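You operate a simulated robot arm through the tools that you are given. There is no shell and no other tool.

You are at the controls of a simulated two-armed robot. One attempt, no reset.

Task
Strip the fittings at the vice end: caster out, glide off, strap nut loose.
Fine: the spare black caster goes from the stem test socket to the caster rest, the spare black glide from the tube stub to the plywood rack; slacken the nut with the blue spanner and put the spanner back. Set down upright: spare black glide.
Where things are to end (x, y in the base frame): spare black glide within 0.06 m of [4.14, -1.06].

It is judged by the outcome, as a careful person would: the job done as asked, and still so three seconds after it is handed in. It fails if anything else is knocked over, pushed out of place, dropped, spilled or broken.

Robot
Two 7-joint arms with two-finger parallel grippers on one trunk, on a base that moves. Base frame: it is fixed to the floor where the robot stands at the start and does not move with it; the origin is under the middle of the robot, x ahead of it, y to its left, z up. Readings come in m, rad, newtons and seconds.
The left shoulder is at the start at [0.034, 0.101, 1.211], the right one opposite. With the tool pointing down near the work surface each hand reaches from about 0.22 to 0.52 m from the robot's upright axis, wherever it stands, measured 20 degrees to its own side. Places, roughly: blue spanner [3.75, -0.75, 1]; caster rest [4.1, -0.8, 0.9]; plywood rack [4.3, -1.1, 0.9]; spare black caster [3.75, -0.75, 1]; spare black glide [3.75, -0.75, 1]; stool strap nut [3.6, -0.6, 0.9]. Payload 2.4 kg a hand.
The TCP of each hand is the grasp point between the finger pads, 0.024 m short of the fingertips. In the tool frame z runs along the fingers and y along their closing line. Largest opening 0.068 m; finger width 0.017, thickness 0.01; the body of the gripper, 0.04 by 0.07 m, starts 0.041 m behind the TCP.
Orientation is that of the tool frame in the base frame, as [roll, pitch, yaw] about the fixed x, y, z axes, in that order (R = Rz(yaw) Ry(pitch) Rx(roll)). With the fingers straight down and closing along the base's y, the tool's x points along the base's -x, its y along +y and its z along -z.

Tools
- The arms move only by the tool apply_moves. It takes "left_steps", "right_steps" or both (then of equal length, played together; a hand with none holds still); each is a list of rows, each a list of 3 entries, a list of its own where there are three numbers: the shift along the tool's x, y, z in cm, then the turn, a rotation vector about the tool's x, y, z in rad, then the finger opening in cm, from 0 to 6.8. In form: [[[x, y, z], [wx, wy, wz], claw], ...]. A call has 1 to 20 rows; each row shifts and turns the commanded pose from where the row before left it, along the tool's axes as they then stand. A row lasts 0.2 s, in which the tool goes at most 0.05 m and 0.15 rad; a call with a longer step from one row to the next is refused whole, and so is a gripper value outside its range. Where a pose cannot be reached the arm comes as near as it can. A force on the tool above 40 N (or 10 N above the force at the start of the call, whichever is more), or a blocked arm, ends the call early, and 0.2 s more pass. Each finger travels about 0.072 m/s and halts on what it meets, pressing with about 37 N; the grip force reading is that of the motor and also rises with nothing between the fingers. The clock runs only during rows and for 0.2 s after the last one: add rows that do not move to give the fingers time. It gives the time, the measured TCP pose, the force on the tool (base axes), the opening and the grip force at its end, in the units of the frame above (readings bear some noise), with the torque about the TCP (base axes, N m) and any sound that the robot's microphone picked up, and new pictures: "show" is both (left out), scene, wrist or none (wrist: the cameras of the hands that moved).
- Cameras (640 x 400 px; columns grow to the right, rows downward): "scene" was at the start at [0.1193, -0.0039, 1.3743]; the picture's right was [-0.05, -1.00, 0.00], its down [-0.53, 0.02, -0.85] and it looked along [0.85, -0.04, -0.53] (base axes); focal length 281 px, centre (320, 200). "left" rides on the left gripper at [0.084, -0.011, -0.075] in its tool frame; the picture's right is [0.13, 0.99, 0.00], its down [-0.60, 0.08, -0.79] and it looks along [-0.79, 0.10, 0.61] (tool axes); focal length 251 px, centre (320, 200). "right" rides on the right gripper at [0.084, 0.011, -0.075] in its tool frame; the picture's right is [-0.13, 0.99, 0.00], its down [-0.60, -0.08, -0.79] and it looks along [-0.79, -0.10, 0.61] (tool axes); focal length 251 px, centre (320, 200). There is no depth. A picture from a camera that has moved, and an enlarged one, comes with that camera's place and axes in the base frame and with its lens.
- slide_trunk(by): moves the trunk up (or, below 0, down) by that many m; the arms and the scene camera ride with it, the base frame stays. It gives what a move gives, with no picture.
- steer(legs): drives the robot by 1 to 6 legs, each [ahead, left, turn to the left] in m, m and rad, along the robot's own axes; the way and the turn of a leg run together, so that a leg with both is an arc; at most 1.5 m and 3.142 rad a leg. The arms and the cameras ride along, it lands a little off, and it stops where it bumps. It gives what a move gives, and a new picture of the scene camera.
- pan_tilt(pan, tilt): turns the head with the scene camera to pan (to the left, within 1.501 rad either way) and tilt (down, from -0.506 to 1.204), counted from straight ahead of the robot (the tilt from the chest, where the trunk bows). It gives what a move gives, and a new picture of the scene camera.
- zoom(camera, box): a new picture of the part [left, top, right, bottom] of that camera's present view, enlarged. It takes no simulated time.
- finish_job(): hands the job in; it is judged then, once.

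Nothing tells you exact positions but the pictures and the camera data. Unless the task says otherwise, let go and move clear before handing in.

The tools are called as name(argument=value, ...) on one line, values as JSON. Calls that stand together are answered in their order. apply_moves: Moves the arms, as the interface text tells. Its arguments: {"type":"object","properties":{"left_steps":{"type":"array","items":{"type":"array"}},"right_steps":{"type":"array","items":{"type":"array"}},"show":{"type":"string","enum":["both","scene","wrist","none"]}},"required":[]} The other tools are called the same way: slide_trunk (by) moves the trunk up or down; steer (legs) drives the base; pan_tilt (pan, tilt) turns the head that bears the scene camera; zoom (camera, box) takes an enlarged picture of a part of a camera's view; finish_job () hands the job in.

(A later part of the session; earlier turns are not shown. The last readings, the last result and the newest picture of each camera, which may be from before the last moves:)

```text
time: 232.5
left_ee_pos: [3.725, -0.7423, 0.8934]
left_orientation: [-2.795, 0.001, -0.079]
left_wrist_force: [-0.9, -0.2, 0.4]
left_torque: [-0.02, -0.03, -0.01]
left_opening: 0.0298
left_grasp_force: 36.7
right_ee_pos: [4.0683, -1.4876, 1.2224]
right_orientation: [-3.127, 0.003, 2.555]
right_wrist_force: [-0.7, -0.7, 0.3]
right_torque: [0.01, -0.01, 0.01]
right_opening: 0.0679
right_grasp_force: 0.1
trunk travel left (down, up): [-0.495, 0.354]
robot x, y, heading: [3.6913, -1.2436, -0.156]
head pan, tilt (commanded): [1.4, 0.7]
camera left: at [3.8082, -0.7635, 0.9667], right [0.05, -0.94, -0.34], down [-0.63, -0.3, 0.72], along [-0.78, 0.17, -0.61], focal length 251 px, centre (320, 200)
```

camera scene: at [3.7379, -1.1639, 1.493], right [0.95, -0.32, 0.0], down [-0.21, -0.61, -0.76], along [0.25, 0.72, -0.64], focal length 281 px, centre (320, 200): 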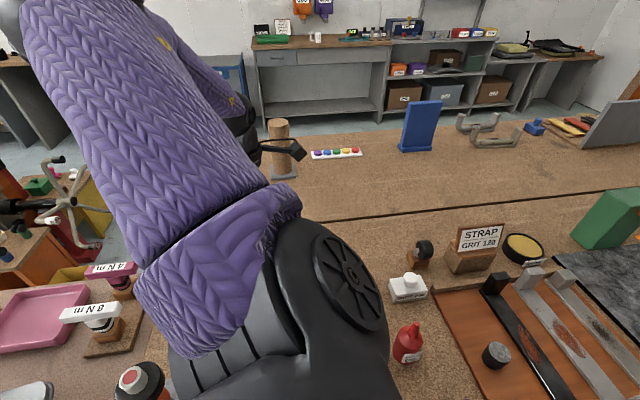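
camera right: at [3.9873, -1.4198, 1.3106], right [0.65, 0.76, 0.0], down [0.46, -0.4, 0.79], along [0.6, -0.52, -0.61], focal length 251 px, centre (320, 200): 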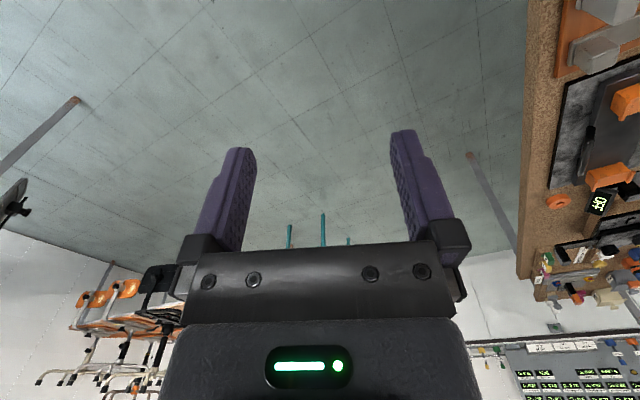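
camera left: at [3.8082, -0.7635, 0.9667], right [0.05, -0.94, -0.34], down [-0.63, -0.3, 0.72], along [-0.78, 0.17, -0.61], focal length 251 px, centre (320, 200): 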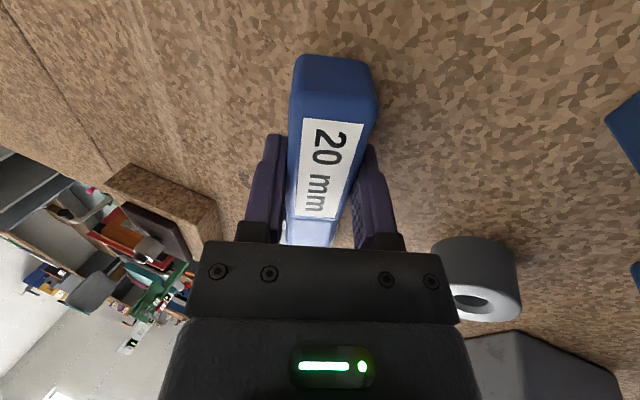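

The handle is gripped (3.0 cm) and aligned with the fingers. Lift slowly.

apply_moves(left_steps=[[[0, -0.17, -0.47], [0, 0, 0], 2.0], [[0, -0.17, -0.47], [0, 0, 0], 2.0], [[0, -0.34, -0.94], [0, 0, 0], 2.0], [[0, -0.34, -0.94], [0, 0, 0], 2.0], [[0, -0.68, -1.88], [0, 0, 0], 2.0], [[0, 0, 0], [0, 0, 0], 2.0]], show="wrist")

```text
time: 233.9
left_ee_pos: [3.7265, -0.7423, 0.9439]
left_orientation: [-2.794, 0.001, -0.079]
left_wrist_force: [0.1, 0.1, -1.7]
left_torque: [-0.03, -0.04, 0.0]
left_opening: 0.0295
left_grasp_force: 36.8
right_ee_pos: [4.0676, -1.4865, 1.2242]
right_orientation: [-3.127, 0.003, 2.556]
right_wrist_force: [0.0, -0.2, 0.3]
right_torque: [-0.01, -0.05, 0.04]
right_opening: 0.0678
right_grasp_force: 0.1
trunk travel left (down, up): [-0.495, 0.354]
robot x, y, heading: [3.6916, -1.2438, -0.156]
head pan, tilt (commanded): [1.4, 0.7]
camera left: at [3.8086, -0.7638, 1.0168], right [0.05, -0.94, -0.34], down [-0.63, -0.3, 0.72], along [-0.78, 0.17, -0.61], focal length 251 px, centre (320, 200)
```

left: 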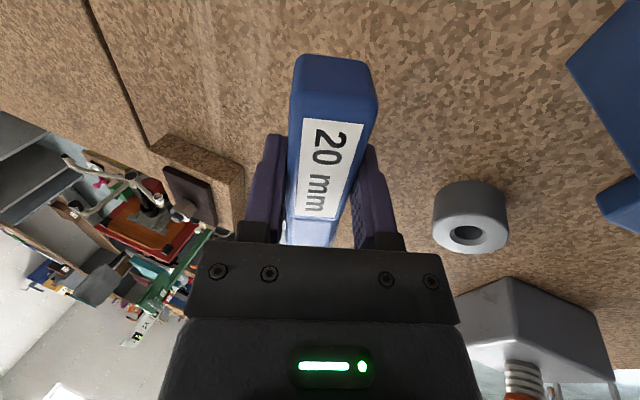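

The spanner is held firmly. Raise it and level the hand again.

apply_moves(left_steps=[[[0, -0.85, -2.35], [0, 0, 0], 2.0], [[0, -0.85, -2.35], [0, 0, 0], 2.0], [[0, -0.85, -2.35], [0, 0, 0], 2.0], [[0, 0, 0], [-0.116, 0, 0], 2.0], [[0, 0, 0], [-0.116, 0, 0], 2.0], [[0, 0, 0], [-0.115, 0, 0], 2.0], [[0, 0, 0], [0, 0, 0], 2.0]], show="wrist")

```text
time: 235.5
left_ee_pos: [3.726, -0.7417, 1.0169]
left_orientation: [3.141, 0.001, -0.081]
left_wrist_force: [0.0, 0.0, -1.0]
left_torque: [0.02, -0.04, -0.01]
left_opening: 0.0296
left_grasp_force: 36.6
right_ee_pos: [4.0685, -1.4869, 1.2233]
right_orientation: [-3.125, 0.004, 2.555]
right_wrist_force: [-0.3, 0.9, 1.2]
right_torque: [0.02, -0.02, 0.01]
right_opening: 0.0678
right_grasp_force: 0.0
trunk travel left (down, up): [-0.495, 0.354]
robot x, y, heading: [3.6956, -1.241, -0.153]
head pan, tilt (commanded): [1.4, 0.7]
camera left: at [3.8104, -0.7374, 1.0927], right [0.05, -1.0, 0.0], down [-0.61, -0.03, 0.79], along [-0.79, -0.04, -0.61], focal length 251 px, centre (320, 200)
```

left: 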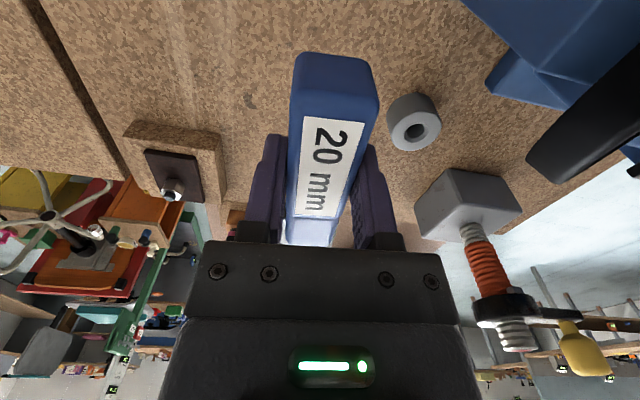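

Level. Rotate the spanner clockwise so its jaw points into the bench (+n).

apply_moves(left_steps=[[[0, 0, 0], [0, 0, 0.149], 2.0], [[0, 0, 0], [0, 0, 0.149], 2.0], [[0, 0, 0], [0, 0, 0.149], 2.0], [[0, 0, 0], [0, 0, 0.149], 2.0], [[0, 0, 0], [0, 0, 0.149], 2.0], [[0, 0, 0], [0, 0, 0.149], 2.0], [[0, 0, 0], [0, 0, 0.149], 2.0], [[0, 0, 0], [0, 0, 0.149], 2.0], [[0, 0, 0], [0, 0, 0.149], 2.0], [[0, 0, 0], [0, 0, 0.149], 2.0], [[0, 0, 0], [0, 0, 0.149], 2.0], [[0, 0, 0], [0, 0, 0], 2.0]], show="both")

```text
time: 238.1
left_ee_pos: [3.7265, -0.7422, 1.0173]
left_orientation: [3.141, 0.003, -1.722]
left_wrist_force: [0.1, -0.1, -1.8]
left_torque: [-0.03, 0.02, -0.01]
left_opening: 0.0294
left_grasp_force: 36.8
right_ee_pos: [4.0679, -1.4873, 1.2243]
right_orientation: [-3.126, 0.004, 2.555]
right_wrist_force: [-0.1, -0.4, -0.4]
right_torque: [0.01, -0.02, 0.0]
right_opening: 0.068
right_grasp_force: 0.1
trunk travel left (down, up): [-0.495, 0.354]
robot x, y, heading: [3.69, -1.2396, -0.162]
head pan, tilt (commanded): [1.4, 0.7]
camera scene: at [3.7423, -1.1647, 1.4328], right [0.95, -0.32, 0.0], down [-0.21, -0.61, -0.76], along [0.25, 0.72, -0.64], focal length 281 px, centre (320, 200)
camera left: at [3.7245, -0.8264, 1.0926], right [-1.0, 0.02, 0.0], down [0.01, 0.61, 0.79], along [0.02, 0.79, -0.61], focal length 251 px, centre (320, 200)
```

scene: 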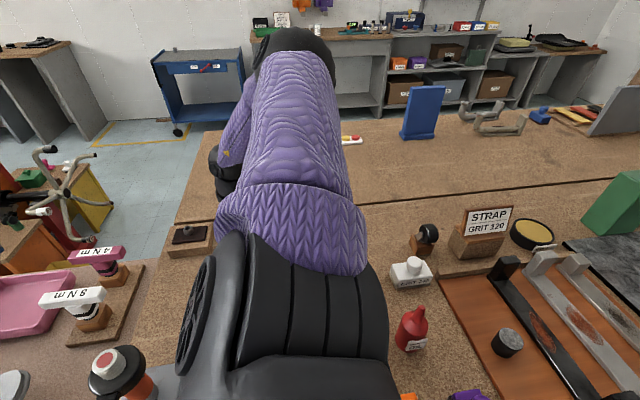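
left: 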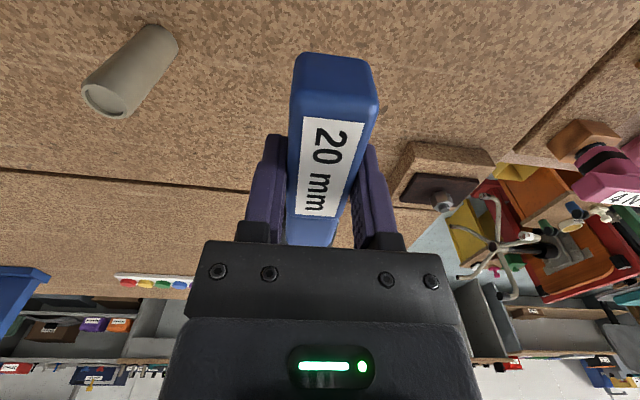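

Now move to a clear parking spot (between socket and the original place) and set the spanner down there with its jaw pointing +n.

apply_moves(left_steps=[[[3.1, 3.0, 0], [0, 0, 0], 2.0], [[0, 0, 3.0], [0, 0, 0], 2.0], [[0, 0, 3.0], [0, 0, 0], 2.0], [[0, 0, 2.5], [0, 0, 0], 2.0], [[0, 0, 1.5], [0, 0, 0], 2.0], [[0, 0, 0], [0, 0, 0], 2.0]], show="wrist")

```text
time: 239.5
left_ee_pos: [3.6925, -0.767, 0.9175]
left_orientation: [3.141, 0.001, -1.719]
left_wrist_force: [-0.3, -0.3, -1.1]
left_torque: [-0.05, 0.04, 0.02]
left_opening: 0.0298
left_grasp_force: 37.4
right_ee_pos: [4.068, -1.4882, 1.2243]
right_orientation: [-3.126, 0.003, 2.555]
right_wrist_force: [-0.8, -0.1, 0.2]
right_torque: [-0.01, 0.0, -0.02]
right_opening: 0.0681
right_grasp_force: 0.0
trunk travel left (down, up): [-0.495, 0.354]
robot x, y, heading: [3.6914, -1.2437, -0.157]
head pan, tilt (commanded): [1.4, 0.7]
camera left: at [3.6907, -0.8522, 0.9924], right [-1.0, 0.02, 0.0], down [0.01, 0.61, 0.79], along [0.01, 0.79, -0.61], focal length 251 px, centre (320, 200)
```

left: 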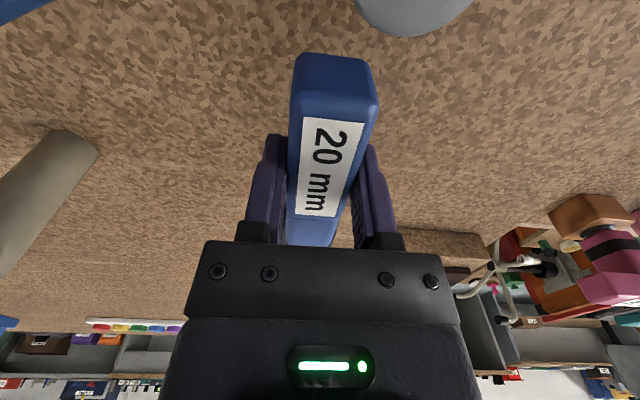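

I realise that simply turning my body ~20° left at this spot later will bring my left shoulder into ideal position for the nut, so I can stay with the left hand. Shift 2 cm left for camera clearance and set the spanner down gently.

apply_moves(left_steps=[[[0, 2.0, 0], [0, 0, 0], 2.0], [[0, 0, 0.8], [0, 0, 0], 2.0], [[0, 0, 0.6], [0, 0, 0], 2.0], [[0, 0, 0.4], [0, 0, 0], 2.0], [[0, 0, 0], [0, 0, 0], 2.0]], show="none")

```text
time: 240.7
left_ee_pos: [3.6735, -0.7647, 0.901]
left_orientation: [3.141, 0.0, -1.72]
left_wrist_force: [0.6, -0.8, -2.1]
left_torque: [-0.01, -0.01, -0.03]
left_opening: 0.0298
left_grasp_force: 36.8
right_ee_pos: [4.0678, -1.4869, 1.2243]
right_orientation: [-3.125, 0.003, 2.556]
right_wrist_force: [0.0, 0.2, 0.1]
right_torque: [-0.02, 0.01, -0.01]
right_opening: 0.068
right_grasp_force: 0.0
trunk travel left (down, up): [-0.495, 0.354]
robot x, y, heading: [3.6936, -1.2366, -0.164]
head pan, tilt (commanded): [1.4, 0.7]
```

apply_moves(left_steps=[[[0, 0, 0.25], [0, 0, 0], 2.0], [[0, 0, 0.25], [0, 0, 0], 2.0], [[0, 0, 0.2], [0, 0, 0], 2.0], [[0, 0, 0.2], [0, 0, 0], 2.0], [[0, 0, 0], [0, 0, 0], 2.0]], show="none")

```text
time: 241.9
left_ee_pos: [3.6725, -0.7647, 0.8913]
left_orientation: [-3.141, -0.001, -1.72]
left_wrist_force: [-1.3, -0.8, -1.2]
left_torque: [-0.01, 0.0, -0.02]
left_opening: 0.0296
left_grasp_force: 36.8
right_ee_pos: [4.0666, -1.4867, 1.224]
right_orientation: [-3.124, 0.004, 2.554]
right_wrist_force: [0.6, -0.1, -0.4]
right_torque: [0.01, -0.01, -0.01]
right_opening: 0.0682
right_grasp_force: 0.0
trunk travel left (down, up): [-0.495, 0.354]
robot x, y, heading: [3.6941, -1.2393, -0.152]
head pan, tilt (commanded): [1.4, 0.7]
```

apply_moves(left_steps=[[[0, 0, 0.2], [0, 0, 0], 2.0], [[0, 0, 0.2], [0, 0, 0], 2.0], [[0, 0, 0.15], [0, 0, 0], 2.0], [[0, 0, 0], [0, 0, 0], 2.0]], show="wrist")

```text
time: 242.9
left_ee_pos: [3.6736, -0.7646, 0.8876]
left_orientation: [3.139, 0.005, -1.719]
left_wrist_force: [0.6, 6.1, 31.8]
left_torque: [0.11, -0.07, -0.03]
left_opening: 0.0296
left_grasp_force: 37.0
right_ee_pos: [4.0673, -1.488, 1.2233]
right_orientation: [-3.126, 0.004, 2.555]
right_wrist_force: [-0.7, 0.0, 0.6]
right_torque: [0.01, -0.02, -0.02]
right_opening: 0.0678
right_grasp_force: 0.0
trunk travel left (down, up): [-0.495, 0.354]
robot x, y, heading: [3.694, -1.2412, -0.163]
head pan, tilt (commanded): [1.4, 0.7]
camera left: at [3.6703, -0.85, 0.9614], right [-1.0, 0.02, 0.0], down [0.01, 0.6, 0.8], along [0.01, 0.8, -0.61], focal length 251 px, centre (320, 200)
```

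left: 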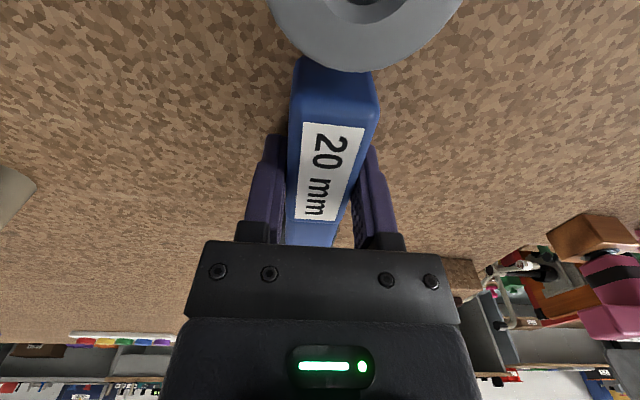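

The spanner is down, but its handle end is only ~5 mm from the test socket; I'll lift slightly, move 1 cm further in, and set it down again.

apply_moves(left_steps=[[[0, 0, -0.8], [0, 0, 0], 2.0], [[-1.0, 0, 0], [0, 0, 0], 2.0], [[0, 0, 0.4], [0, 0, 0], 2.0], [[0, 0, 0.2], [0, 0, 0], 2.0], [[0, 0, 0.1], [0, 0, 0], 2.0], [[0, 0, 0], [0, 0, 0], 2.0]], show="none")

```text
time: 244.3
left_ee_pos: [3.6743, -0.7559, 0.8864]
left_orientation: [3.141, 0.0, -1.719]
left_wrist_force: [-0.9, -0.4, 8.8]
left_torque: [0.29, -0.05, -0.01]
left_opening: 0.0296
left_grasp_force: 36.5
right_ee_pos: [4.0691, -1.4868, 1.2239]
right_orientation: [-3.126, 0.002, 2.556]
right_wrist_force: [-0.2, 0.1, -0.4]
right_torque: [0.02, -0.01, -0.01]
right_opening: 0.0679
right_grasp_force: 0.0
trunk travel left (down, up): [-0.495, 0.354]
robot x, y, heading: [3.6917, -1.2422, -0.155]
head pan, tilt (commanded): [1.4, 0.7]
```

Down again with light contact. Release and lift the hand clear.

apply_moves(left_steps=[[[0, 0, 0], [0, 0, 0], 3.4], [[0, 0, 0], [0, 0, 0], 4.0], [[0, 0, 0], [0, 0, 0], 4.6], [[0, 0, -1.0], [0, 0, 0], 5.0], [[0, 0, -2.5], [0, 0, 0], 5.0], [[0, 0, -3.0], [0, 0, 0], 5.0], [[0, 0, -3.0], [0, 0, 0], 5.0], [[0, 0, -3.0], [0, 0, 0], 5.0], [[0, 0, -3.0], [0, 0, 0], 5.0], [[0, 0, 0], [0, 0, 0], 5.0]], show="wrist")

```text
time: 246.5
left_ee_pos: [3.673, -0.7563, 1.0415]
left_orientation: [-3.141, 0.0, -1.719]
left_wrist_force: [1.3, -0.3, -0.5]
left_torque: [-0.04, -0.01, 0.01]
left_opening: 0.0502
left_grasp_force: 0.1
right_ee_pos: [4.0673, -1.4864, 1.2234]
right_orientation: [-3.126, 0.003, 2.556]
right_wrist_force: [-0.3, 0.2, -0.4]
right_torque: [-0.04, 0.01, -0.01]
right_opening: 0.0679
right_grasp_force: 0.0
trunk travel left (down, up): [-0.495, 0.354]
robot x, y, heading: [3.6922, -1.2427, -0.158]
head pan, tilt (commanded): [1.4, 0.7]
camera left: at [3.6718, -0.8402, 1.1171], right [-1.0, 0.02, 0.0], down [0.01, 0.61, 0.79], along [0.01, 0.79, -0.61], focal length 251 px, centre (320, 200)
```

left: 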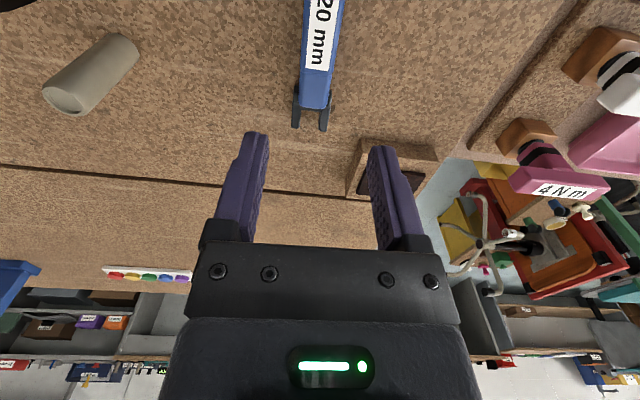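

Spanner parked with its jaw pointing +n. Raise hand and trunk for clearance, then turn my body 0.35 rad left in place.

apply_moves(left_steps=[[[0, 0, -3.0], [0, 0, 0], 5.0], [[0, 0, -3.0], [0, 0, 0], 5.0], [[0, 0, -2.0], [0, 0, 0], 5.0], [[0, 0, 0], [0, 0, 0], 5.0]], show="none")

slide_trunk(by=0.06)

steer(legs=[[0, 0, 0.35]])

```text
time: 247.5
left_ee_pos: [3.6727, -0.7557, 1.1219]
left_orientation: [3.141, 0.003, -1.718]
left_wrist_force: [0.3, -0.5, 0.3]
left_torque: [0.01, -0.04, 0.04]
left_opening: 0.05
left_grasp_force: 0.0
right_ee_pos: [4.0672, -1.4884, 1.2239]
right_orientation: [-3.125, 0.003, 2.556]
right_wrist_force: [0.5, 0.4, 0.7]
right_torque: [0.0, 0.01, -0.02]
right_opening: 0.0682
right_grasp_force: 0.1
trunk travel left (down, up): [-0.495, 0.354]
robot x, y, heading: [3.6935, -1.2429, -0.155]
head pan, tilt (commanded): [1.4, 0.7]
```

```text
time: 248.5
left_ee_pos: [3.6737, -0.7552, 1.181]
left_orientation: [3.141, 0.001, -1.72]
left_wrist_force: [-0.1, -0.3, 0.1]
left_torque: [0.05, -0.01, -0.03]
left_opening: 0.0501
left_grasp_force: 0.0
right_ee_pos: [4.0668, -1.4877, 1.2849]
right_orientation: [-3.126, 0.004, 2.554]
right_wrist_force: [0.4, -0.4, 0.3]
right_torque: [-0.01, 0.01, -0.03]
right_opening: 0.0682
right_grasp_force: 0.1
trunk travel left (down, up): [-0.555, 0.294]
robot x, y, heading: [3.6915, -1.2455, -0.155]
head pan, tilt (commanded): [1.4, 0.7]
```

```text
time: 249.9
left_ee_pos: [3.508, -0.7916, 1.1822]
left_orientation: [3.14, 0.001, -1.369]
left_wrist_force: [0.3, -0.6, 0.0]
left_torque: [0.0, 0.0, 0.01]
left_opening: 0.05
left_grasp_force: 0.0
right_ee_pos: [4.129, -1.3432, 1.2843]
right_orientation: [-3.125, 0.004, 2.907]
right_wrist_force: [-0.3, 1.2, 0.6]
right_torque: [-0.01, -0.01, 0.01]
right_opening: 0.0676
right_grasp_force: 0.1
trunk travel left (down, up): [-0.555, 0.294]
robot x, y, heading: [3.69, -1.2423, 0.193]
head pan, tilt (commanded): [1.4, 0.7]
camera scene: at [3.7084, -1.1538, 1.493], right [1.0, 0.02, 0.0], down [0.01, -0.64, -0.76], along [-0.02, 0.76, -0.64], focal length 281 px, centre (320, 200)
```

scene: 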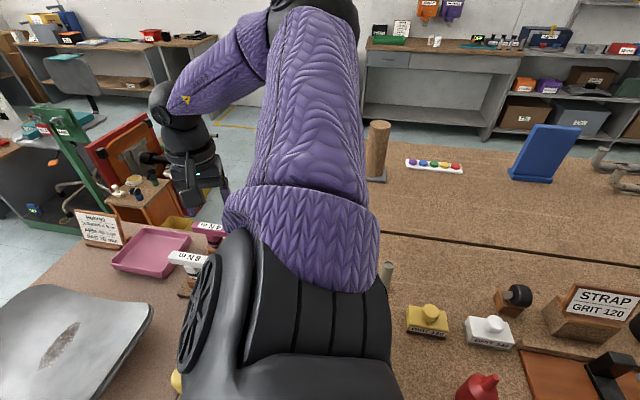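

Turned. Move the left hand back over the parked spanner's handle end, re-align its yaw, and tilt it forward 0.7 rad.

apply_moves(left_steps=[[[0.73, -3.98, 0], [0, 0, 0], 5.0], [[0.73, -3.98, 0], [0, 0, 0], 5.0], [[0.73, -3.98, 0], [0, 0, 0], 5.0], [[0.71, -3.96, 0], [0, 0, 0], 5.0], [[0, 0, 0], [0, 0, 0.117], 5.0], [[0, 0, 0], [0, 0, 0.117], 5.0], [[0, 0, 0], [0, 0, 0.117], 5.0], [[0, 0, 0], [0, -0.14, 0], 5.0], [[0, 0, 0], [0, -0.14, 0], 5.0], [[0, 0, 0], [0, -0.14, 0], 5.0], [[0, 0, 0], [0, -0.14, 0], 5.0], [[0, 0, 0], [0, -0.14, 0], 5.0], [[0, 0, 0], [0, 0, 0], 5.0]], show="both")

```text
time: 252.8
left_ee_pos: [3.6717, -0.7803, 1.1702]
left_orientation: [-3.141, 0.701, -1.722]
left_wrist_force: [0.0, 0.2, -0.3]
left_torque: [0.02, -0.04, 0.02]
left_opening: 0.0503
left_grasp_force: 0.1
left hand out of reach, approached as far as the arm can: row 8, 9
right_ee_pos: [4.1294, -1.3432, 1.2836]
right_orientation: [-3.126, 0.004, 2.906]
right_wrist_force: [-0.1, -0.8, 0.1]
right_torque: [0.01, 0.03, -0.03]
right_opening: 0.068
right_grasp_force: 0.0
trunk travel left (down, up): [-0.555, 0.294]
robot x, y, heading: [3.6919, -1.2399, 0.193]
head pan, tilt (commanded): [1.4, 0.7]
camera scene: at [3.7091, -1.1539, 1.493], right [1.0, 0.02, 0.0], down [0.01, -0.64, -0.76], along [-0.02, 0.76, -0.64], focal length 281 px, centre (320, 200)
camera left: at [3.6659, -0.8934, 1.1726], right [-1.0, 0.05, -0.08], down [-0.08, -0.04, 1.0], along [0.05, 1.0, 0.04], focal length 251 px, centre (320, 200)
```

scene: 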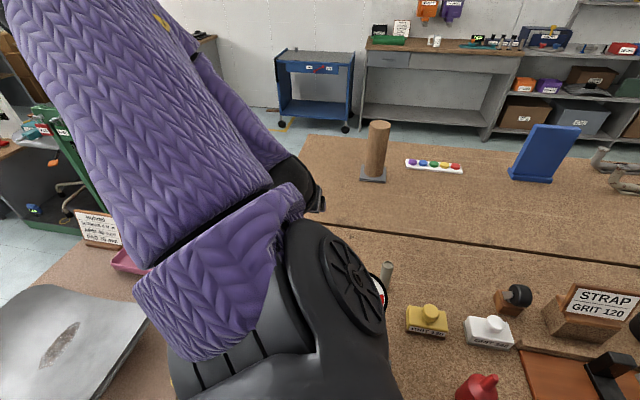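
left: 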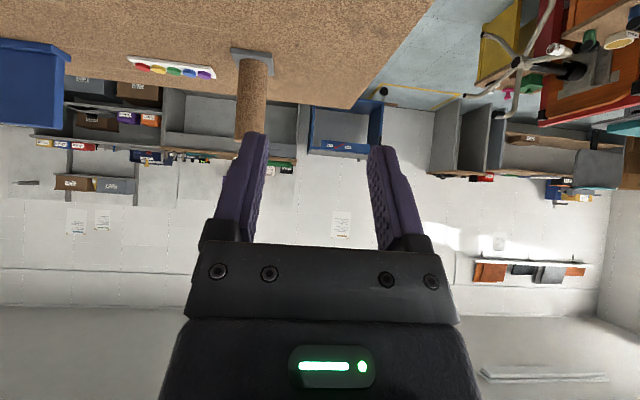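

slide_trunk(by=-0.06)

apply_moves(left_steps=[[[2.73, 0.02, 2.93], [0, 0, 0], 5.0], [[2.73, 0.02, 2.93], [0, 0, 0], 5.0], [[2.73, 0.02, 2.93], [0, 0, 0], 5.0], [[2.73, 0.02, 2.93], [0, 0, 0], 5.0], [[0, 0, 0], [0, 0, 0], 5.0]], show="both")

```text
time: 253.8
left_ee_pos: [3.6723, -0.7801, 1.1101]
left_orientation: [3.14, 0.7, -1.719]
left_wrist_force: [-0.7, 0.0, -0.9]
left_torque: [0.0, -0.01, 0.04]
left_opening: 0.0501
left_grasp_force: 0.1
right_ee_pos: [4.13, -1.3439, 1.2236]
right_orientation: [-3.126, 0.006, 2.905]
right_wrist_force: [-0.2, 0.1, 1.1]
right_torque: [-0.03, 0.02, 0.02]
right_opening: 0.0682
right_grasp_force: 0.1
trunk travel left (down, up): [-0.495, 0.354]
robot x, y, heading: [3.6929, -1.2406, 0.19]
head pan, tilt (commanded): [1.4, 0.7]
```

```text
time: 254.9
left_ee_pos: [3.6735, -0.7485, 0.9791]
left_orientation: [-3.141, 0.69, -1.723]
left_wrist_force: [0.0, 0.0, 0.1]
left_torque: [0.01, 0.01, -0.05]
left_opening: 0.0499
left_grasp_force: 0.0
left hand out of reach, approached as far as the arm can: row 3, 4
right_ee_pos: [4.129, -1.3434, 1.2239]
right_orientation: [-3.126, 0.003, 2.905]
right_wrist_force: [-0.3, -0.1, 0.5]
right_torque: [-0.04, 0.01, 0.01]
right_opening: 0.0681
right_grasp_force: 0.2
trunk travel left (down, up): [-0.495, 0.354]
robot x, y, heading: [3.6918, -1.2421, 0.19]
head pan, tilt (commanded): [1.4, 0.7]
camera scene: at [3.7128, -1.1532, 1.4328], right [1.0, 0.02, 0.0], down [0.01, -0.64, -0.76], along [-0.02, 0.76, -0.64], focal length 281 px, centre (320, 200)
camera left: at [3.6679, -0.861, 0.9827], right [-1.0, 0.05, -0.08], down [-0.08, -0.03, 1.0], along [0.05, 1.0, 0.03], focal length 251 px, centre (320, 200)
```

scene: 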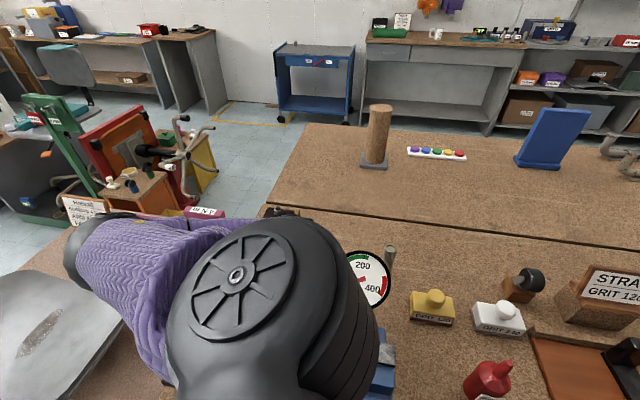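
left: 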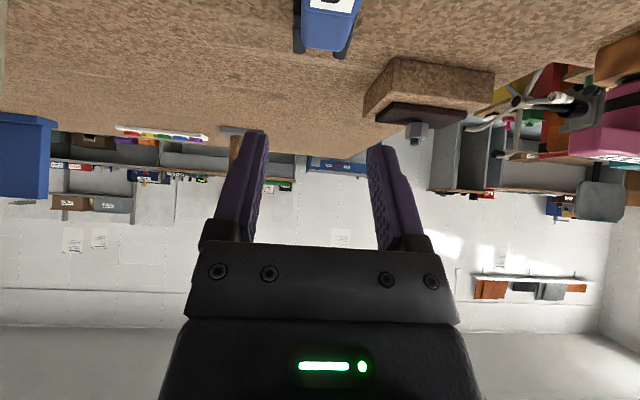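

In this close-in posture the forearm gets too steep for the tilted grip. I'll lift the hand, step 10 cm back from the bench and lower the trunk, which flattens the forearm for re-gripping.

apply_moves(left_steps=[[[-1.92, 0, -2.3], [0, 0, 0], 5.0], [[-1.92, 0, -2.3], [0, 0, 0], 5.0], [[-1.92, 0, -2.3], [0, 0, 0], 5.0], [[0, 0, 0], [0, 0, 0], 5.0]], show="none")

steer(legs=[[-0.034, -0.094, 0]])

```text
time: 255.9
left_ee_pos: [3.6744, -0.7501, 1.0685]
left_orientation: [-3.141, 0.7, -1.718]
left_wrist_force: [-0.4, 0.2, -0.4]
left_torque: [0.0, 0.02, 0.02]
left_opening: 0.0503
left_grasp_force: 0.1
right_ee_pos: [4.128, -1.3433, 1.223]
right_orientation: [-3.128, 0.004, 2.909]
right_wrist_force: [0.6, -0.4, 0.2]
right_torque: [0.0, -0.01, -0.05]
right_opening: 0.0679
right_grasp_force: 0.1
trunk travel left (down, up): [-0.495, 0.354]
robot x, y, heading: [3.6911, -1.2401, 0.191]
head pan, tilt (commanded): [1.4, 0.7]
```

```text
time: 257.1
left_ee_pos: [3.659, -0.8497, 1.0693]
left_orientation: [-3.141, 0.702, -1.721]
left_wrist_force: [-0.3, -0.2, -0.2]
left_torque: [0.0, 0.0, -0.02]
left_opening: 0.0502
left_grasp_force: 0.1
right_ee_pos: [4.1119, -1.4428, 1.2233]
right_orientation: [-3.129, 0.003, 2.904]
right_wrist_force: [-0.2, -0.2, 0.8]
right_torque: [0.03, -0.01, 0.0]
right_opening: 0.0681
right_grasp_force: 0.0
trunk travel left (down, up): [-0.495, 0.354]
robot x, y, heading: [3.6772, -1.3363, 0.192]
head pan, tilt (commanded): [1.4, 0.7]
camera scene: at [3.697, -1.2529, 1.4329], right [1.0, 0.02, 0.0], down [0.01, -0.64, -0.77], along [-0.02, 0.77, -0.64], focal length 281 px, centre (320, 200)
```

scene: 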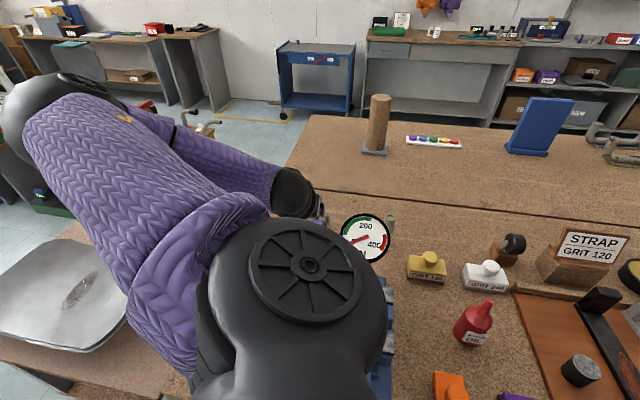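

slide_trunk(by=-0.05)

apply_moves(left_steps=[[[-2.29, 0, 1.94], [0, 0, 0], 5.0], [[-2.29, 0, 1.94], [0, 0, 0], 5.0], [[2.2, 0, 2.6], [0, 0, 0], 5.0], [[2.2, 0, 2.6], [0, 0, 0], 5.0], [[0, 0, 0], [0, 0, 0], 5.0]], show="both")

```text
time: 258.0
left_ee_pos: [3.6597, -0.8482, 1.0181]
left_orientation: [3.139, 0.7, -1.719]
left_wrist_force: [0.5, 0.5, -0.3]
left_torque: [-0.04, 0.02, -0.02]
left_opening: 0.05
left_grasp_force: 0.1
right_ee_pos: [4.1127, -1.4424, 1.1744]
right_orientation: [-3.125, 0.003, 2.905]
right_wrist_force: [0.5, -0.3, -0.8]
right_torque: [0.01, -0.01, -0.01]
right_opening: 0.068
right_grasp_force: 0.1
trunk travel left (down, up): [-0.445, 0.404]
robot x, y, heading: [3.6781, -1.3409, 0.195]
head pan, tilt (commanded): [1.4, 0.7]
```

```text
time: 259.2
left_ee_pos: [3.6676, -0.7908, 0.9505]
left_orientation: [3.141, 0.701, -1.72]
left_wrist_force: [-0.1, 0.1, -0.2]
left_torque: [0.02, -0.03, 0.02]
left_opening: 0.0501
left_grasp_force: 0.0
right_ee_pos: [4.1135, -1.4416, 1.174]
right_orientation: [-3.124, 0.004, 2.905]
right_wrist_force: [0.4, -0.1, 0.2]
right_torque: [-0.03, 0.01, 0.0]
right_opening: 0.0681
right_grasp_force: 0.2
trunk travel left (down, up): [-0.445, 0.404]
robot x, y, heading: [3.6779, -1.341, 0.196]
head pan, tilt (commanded): [1.4, 0.7]
camera scene: at [3.7022, -1.2506, 1.3826], right [1.0, 0.02, 0.0], down [0.01, -0.64, -0.76], along [-0.02, 0.76, -0.64], focal length 281 px, centre (320, 200)
camera left: at [3.662, -0.9024, 0.9531], right [-1.0, 0.05, -0.08], down [-0.08, -0.04, 1.0], along [0.05, 1.0, 0.04], focal length 251 px, centre (320, 200)
```

scene: 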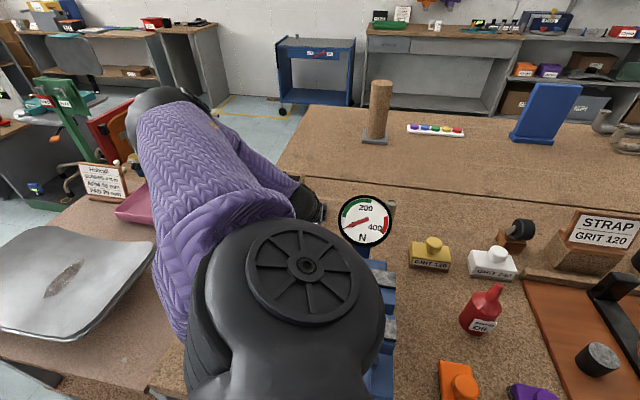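
left: 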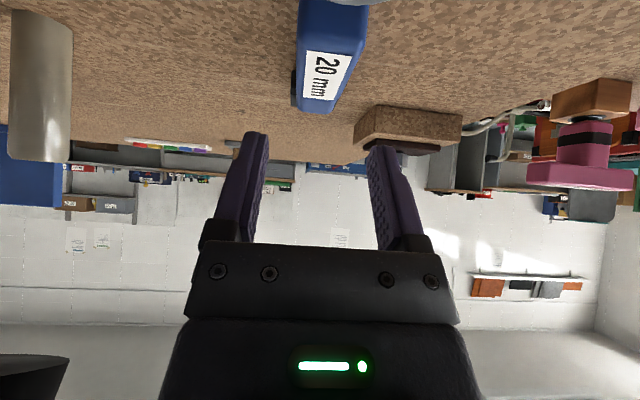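

This works. Now descend onto the handle end.

apply_moves(left_steps=[[[1.24, -0.05, 1.63], [0, 0, 0], 5.0], [[1.24, -0.05, 1.63], [0, 0, 0], 5.0], [[1.0, -0.05, 1.4], [0, 0, 0], 5.0], [[0, 0, 0], [0, 0, 0], 5.0]], show="wrist")

```text
time: 260.2
left_ee_pos: [3.6693, -0.7866, 0.8925]
left_orientation: [3.141, 0.699, -1.721]
left_wrist_force: [0.3, 0.2, -0.8]
left_torque: [-0.02, 0.03, 0.05]
left_opening: 0.0499
left_grasp_force: 0.0
right_ee_pos: [4.1133, -1.4433, 1.1732]
right_orientation: [-3.125, 0.003, 2.905]
right_wrist_force: [-0.2, 0.0, 0.3]
right_torque: [0.0, 0.01, 0.01]
right_opening: 0.0681
right_grasp_force: 0.0
trunk travel left (down, up): [-0.445, 0.404]
robot x, y, heading: [3.677, -1.3417, 0.194]
head pan, tilt (commanded): [1.4, 0.7]
camera left: at [3.6632, -0.8993, 0.8952], right [-1.0, 0.05, -0.08], down [-0.08, -0.04, 1.0], along [0.05, 1.0, 0.04], focal length 251 px, centre (320, 200)
```

left: 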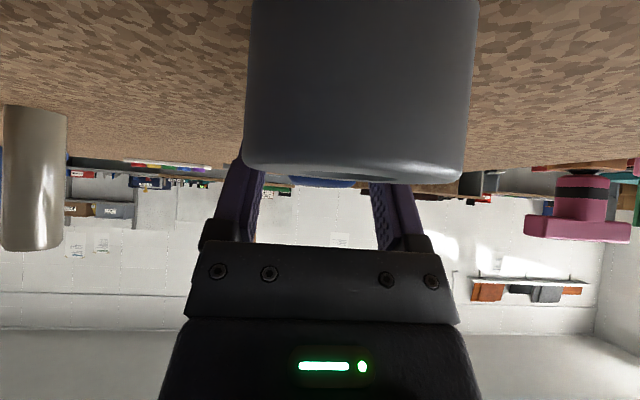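

The hand passes above the test socket without contact. Lower 2 mm and close on the handle.

apply_moves(left_steps=[[[0.13, 0, 0.15], [0, 0, 0], 5.0], [[0, 0, 0], [0, 0, 0], 4.2], [[0, 0, 0], [0, 0, 0], 3.6], [[0, 0, 0], [0, 0, 0], 3.0], [[0, 0, 0], [0, 0, 0], 2.4], [[0, 0, 0], [0, 0, 0], 2.0], [[0, 0, 0], [0, 0, 0], 2.0]], show="none")

```text
time: 261.8
left_ee_pos: [3.6686, -0.7859, 0.8907]
left_orientation: [3.141, 0.701, -1.72]
left_wrist_force: [-0.3, 1.0, 0.6]
left_torque: [0.0, 0.01, 0.01]
left_opening: 0.0299
left_grasp_force: 36.4
right_ee_pos: [4.1124, -1.4412, 1.1736]
right_orientation: [-3.124, 0.004, 2.906]
right_wrist_force: [0.5, -0.1, -1.1]
right_torque: [-0.02, -0.01, -0.03]
right_opening: 0.0682
right_grasp_force: 0.0
trunk travel left (down, up): [-0.445, 0.404]
robot x, y, heading: [3.6757, -1.3409, 0.192]
head pan, tilt (commanded): [1.4, 0.7]
```

Gripped. Lift the spanner straight up.

apply_moves(left_steps=[[[-0.32, 0, -0.38], [0, 0, 0], 2.0], [[-0.65, 0, -0.76], [0, 0, 0], 2.0], [[-0.97, 0, -1.15], [0, 0, 0], 2.0], [[-1.94, 0, -2.3], [0, 0, 0], 2.0], [[-1.94, 0, -2.3], [0, 0, 0], 2.0], [[0, 0, 0], [0, 0, 0], 2.0]], show="both")

```text
time: 263.2
left_ee_pos: [3.669, -0.7865, 0.98]
left_orientation: [-3.141, 0.701, -1.719]
left_wrist_force: [0.4, -0.3, -3.0]
left_torque: [-0.13, 0.0, -0.01]
left_opening: 0.0296
left_grasp_force: 37.0
right_ee_pos: [4.1128, -1.4414, 1.1741]
right_orientation: [-3.126, 0.003, 2.906]
right_wrist_force: [0.5, 0.3, 0.8]
right_torque: [0.0, -0.01, 0.03]
right_opening: 0.0681
right_grasp_force: 0.1
trunk travel left (down, up): [-0.445, 0.404]
robot x, y, heading: [3.6775, -1.3376, 0.193]
head pan, tilt (commanded): [1.4, 0.7]
camera scene: at [3.7022, -1.2503, 1.3825], right [1.0, 0.02, 0.0], down [0.01, -0.64, -0.76], along [-0.02, 0.76, -0.64], focal length 281 px, centre (320, 200)
camera left: at [3.6637, -0.898, 0.9833], right [-1.0, 0.05, -0.08], down [-0.09, -0.04, 1.0], along [0.05, 1.0, 0.04], focal length 251 px, centre (320, 200)
```

scene: 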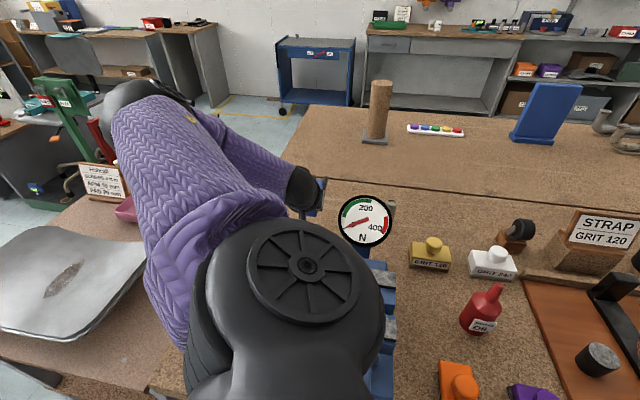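
left: 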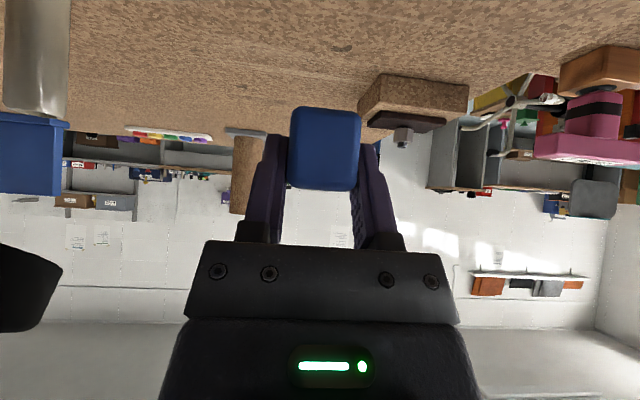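

The spanner is held and I see along it toward the nut. Let me zoom on the nut from this level viewpoint to get its height.

zoom(camera="left", box=[360, 70, 440, 160])

zoom(camera="left", box=[270, 80, 390, 210])

```text
4.44 times, centred on (400, 115) of left
camera zoom: at [3.6637, -0.898, 0.9833], right [-1.0, 0.05, -0.08], down [-0.09, -0.04, 1.0], along [0.05, 1.0, 0.04], focal length 1118 px, centre (-36, 578)
```

zoom: 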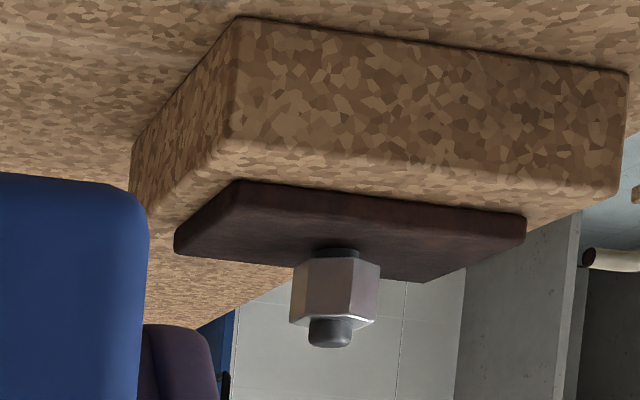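

```text
3.08 times, centred on (330, 145) of left
camera zoom: at [3.6637, -0.898, 0.9833], right [-1.0, 0.05, -0.08], down [-0.09, -0.04, 1.0], along [0.05, 1.0, 0.04], focal length 774 px, centre (289, 369)
```

zoom: 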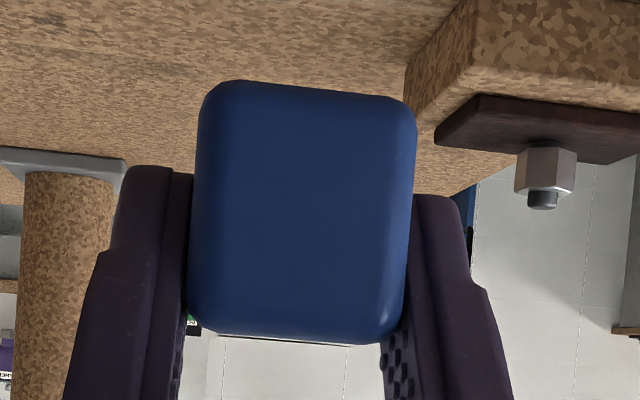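

zoom(camera="scene", box=[270, 150, 370, 250])

zoom(camera="right", box=[0, 0, 640, 400])

```text
4.00 times, centred on (320, 200) of scene
camera zoom: at [3.7022, -1.2503, 1.3825], right [1.0, 0.02, 0.0], down [0.01, -0.64, -0.76], along [-0.02, 0.76, -0.64], focal length 1122 px, centre (320, 200)
```

zoom: 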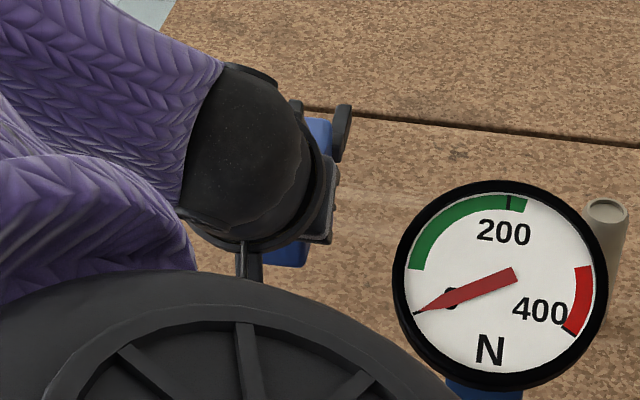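

```text
1.00 times, centred on (320, 200) of right (not enlarged: the box is as wide or as high as the picture)
camera zoom: at [4.0341, -1.4102, 1.2486], right [0.36, 0.93, -0.02], down [0.57, -0.2, 0.8], along [0.74, -0.29, -0.6], focal length 251 px, centre (320, 200)
```

zoom: 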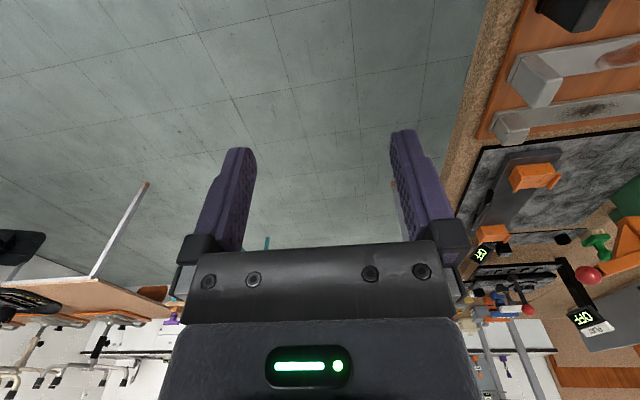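

Nut: top z≈0.917, bottom≈0.902, centre ≈(3.583,-0.581). Now raise the trunk 5 cm and step back in to the bench with the spanner held.

slide_trunk(by=0.05)

steer(legs=[[0.032, 0.089, 0]])

zoom(camera="left", box=[0, 0, 640, 400])

```text
time: 264.1
left_ee_pos: [3.6701, -0.7857, 1.0302]
left_orientation: [3.14, 0.7, -1.719]
left_wrist_force: [-0.3, 0.2, -1.6]
left_torque: [-0.07, 0.01, 0.02]
left_opening: 0.0295
left_grasp_force: 37.1
right_ee_pos: [4.1136, -1.4419, 1.2228]
right_orientation: [-3.125, 0.004, 2.907]
right_wrist_force: [0.1, -0.6, 0.5]
right_torque: [-0.03, 0.0, 0.02]
right_opening: 0.068
right_grasp_force: 0.0
trunk travel left (down, up): [-0.495, 0.354]
robot x, y, heading: [3.6779, -1.3405, 0.196]
head pan, tilt (commanded): [1.4, 0.7]
```

```text
time: 265.3
left_ee_pos: [3.6837, -0.6896, 1.0303]
left_orientation: [-3.141, 0.699, -1.721]
left_wrist_force: [0.1, 0.8, -1.1]
left_torque: [-0.08, 0.03, 0.03]
left_opening: 0.0293
left_grasp_force: 37.1
right_ee_pos: [4.1274, -1.3455, 1.2232]
right_orientation: [-3.123, 0.004, 2.906]
right_wrist_force: [0.1, -0.6, 0.0]
right_torque: [-0.02, -0.01, -0.01]
right_opening: 0.0681
right_grasp_force: 0.1
trunk travel left (down, up): [-0.495, 0.354]
robot x, y, heading: [3.693, -1.2459, 0.194]
head pan, tilt (commanded): [1.4, 0.7]
camera scene: at [3.7118, -1.1553, 1.4327], right [1.0, 0.02, 0.0], down [0.01, -0.65, -0.76], along [-0.02, 0.76, -0.65], focal length 281 px, centre (320, 200)
```

scene: 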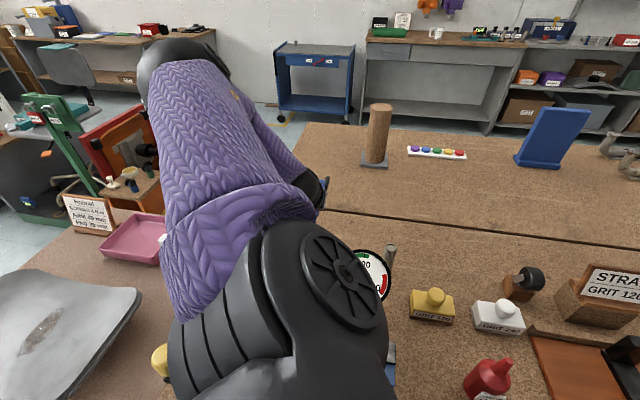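

```text
1.00 times, centred on (320, 200) of left (not enlarged: the box is as wide or as high as the picture)
camera zoom: at [3.6781, -0.8028, 1.0331], right [-1.0, 0.05, -0.08], down [-0.08, -0.04, 1.0], along [0.05, 1.0, 0.04], focal length 251 px, centre (320, 200)
```

zoom: 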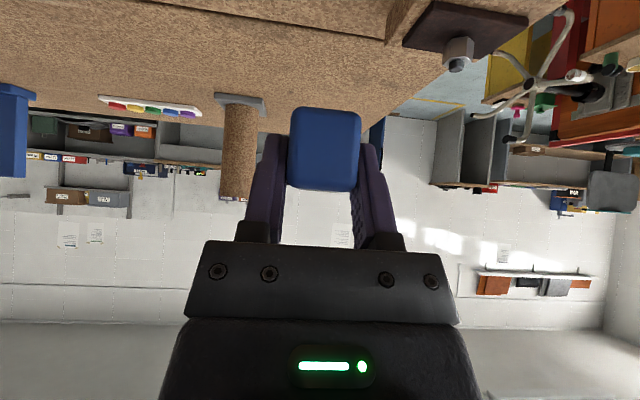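

zoom(camera="left", box=[420, 20, 500, 90])

```text
5.71 times, centred on (460, 55) of left
camera zoom: at [3.6781, -0.8028, 1.0331], right [-1.0, 0.05, -0.08], down [-0.08, -0.04, 1.0], along [0.05, 1.0, 0.04], focal length 1437 px, centre (-480, 1029)
```

zoom: 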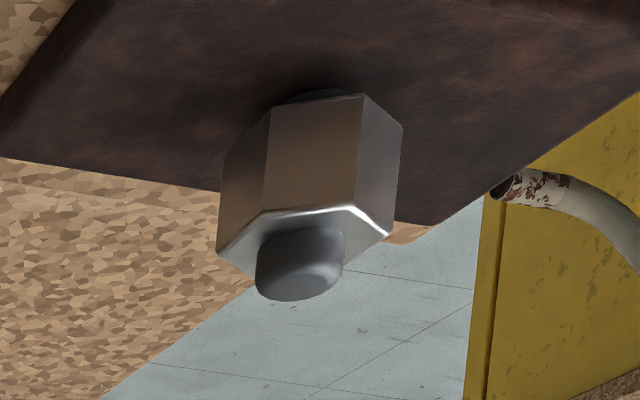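

Nut centre refined to (3.584,-0.581), z 0.903–0.918. I'll bring the spanner in line with it at safe height, 3.5 cm short.

apply_moves(left_steps=[[[1.245, 2.87, -1.045], [0, 0, 0], 2.0], [[1.245, 2.87, -1.045], [0, 0, 0], 2.0], [[1.245, 2.87, -1.045], [0, 0, 0], 2.0], [[1.245, 2.87, -1.045], [0, 0, 0], 2.0], [[0, 0, 0], [0, 0, 0], 2.0]], show="both")

```text
time: 266.5
left_ee_pos: [3.5635, -0.7334, 1.03]
left_orientation: [3.138, 0.698, -1.719]
left_wrist_force: [-0.2, -0.1, -1.0]
left_torque: [-0.1, 0.0, -0.03]
left_opening: 0.0296
left_grasp_force: 37.1
left hand out of reach, approached as far as the arm can: row 4
right_ee_pos: [4.1264, -1.3473, 1.2224]
right_orientation: [-3.126, 0.003, 2.906]
right_wrist_force: [-0.1, 0.3, 0.2]
right_torque: [0.02, 0.03, -0.04]
right_opening: 0.0682
right_grasp_force: 0.1
trunk travel left (down, up): [-0.495, 0.354]
robot x, y, heading: [3.692, -1.2435, 0.196]
head pan, tilt (commanded): [1.4, 0.7]
camera scene: at [3.7115, -1.1569, 1.4328], right [1.0, 0.02, 0.0], down [0.01, -0.64, -0.76], along [-0.02, 0.76, -0.64], focal length 281 px, centre (320, 200)
camera left: at [3.5567, -0.8449, 1.0338], right [-1.0, 0.05, -0.08], down [-0.08, -0.03, 1.0], along [0.05, 1.0, 0.04], focal length 251 px, centre (320, 200)
```

scene: 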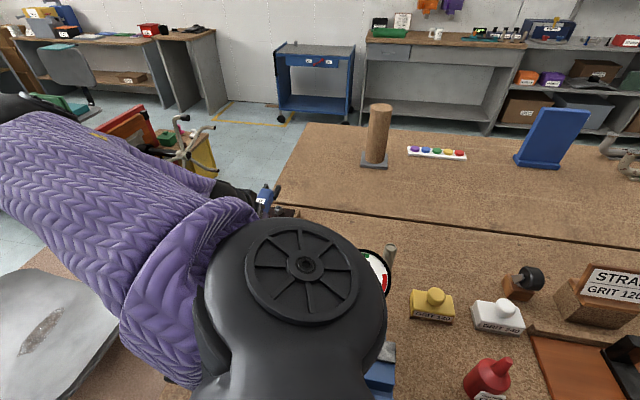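
left: 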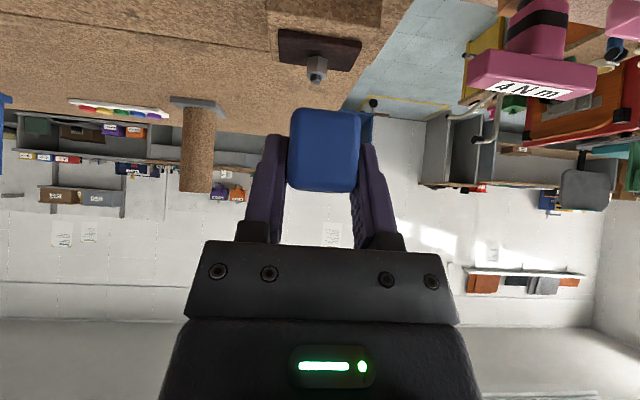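

Aligned with the nut. Now descend toward working height (z≈0.937), watching reach.

apply_moves(left_steps=[[[1.29, 0.1, 1.53], [0, 0, 0], 2.0], [[1.29, 0.1, 1.53], [0, 0, 0], 2.0], [[1.29, 0, 1.53], [0, 0, 0], 2.0], [[1.0, 0, 1.2], [0, 0, 0], 2.0], [[0, 0, 0], [0, 0, 0], 2.0]], show="wrist")

```text
time: 267.7
left_ee_pos: [3.5622, -0.7257, 0.9549]
left_orientation: [-3.14, 0.697, -1.721]
left_wrist_force: [0.0, -0.7, -1.2]
left_torque: [-0.08, 0.0, -0.02]
left_opening: 0.0297
left_grasp_force: 36.7
left hand out of reach, approached as far as the arm can: row 3
right_ee_pos: [4.1282, -1.3485, 1.2237]
right_orientation: [-3.128, 0.003, 2.905]
right_wrist_force: [-0.7, 0.6, 0.7]
right_torque: [-0.02, 0.0, 0.01]
right_opening: 0.0682
right_grasp_force: 0.1
trunk travel left (down, up): [-0.495, 0.354]
robot x, y, heading: [3.6946, -1.2492, 0.187]
head pan, tilt (commanded): [1.4, 0.7]
camera left: at [3.5559, -0.8389, 0.9584], right [-1.0, 0.05, -0.08], down [-0.08, -0.03, 1.0], along [0.05, 1.0, 0.04], focal length 251 px, centre (320, 200)
```

left: 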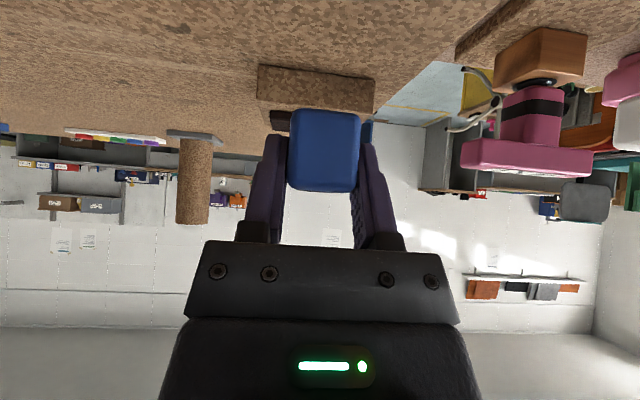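

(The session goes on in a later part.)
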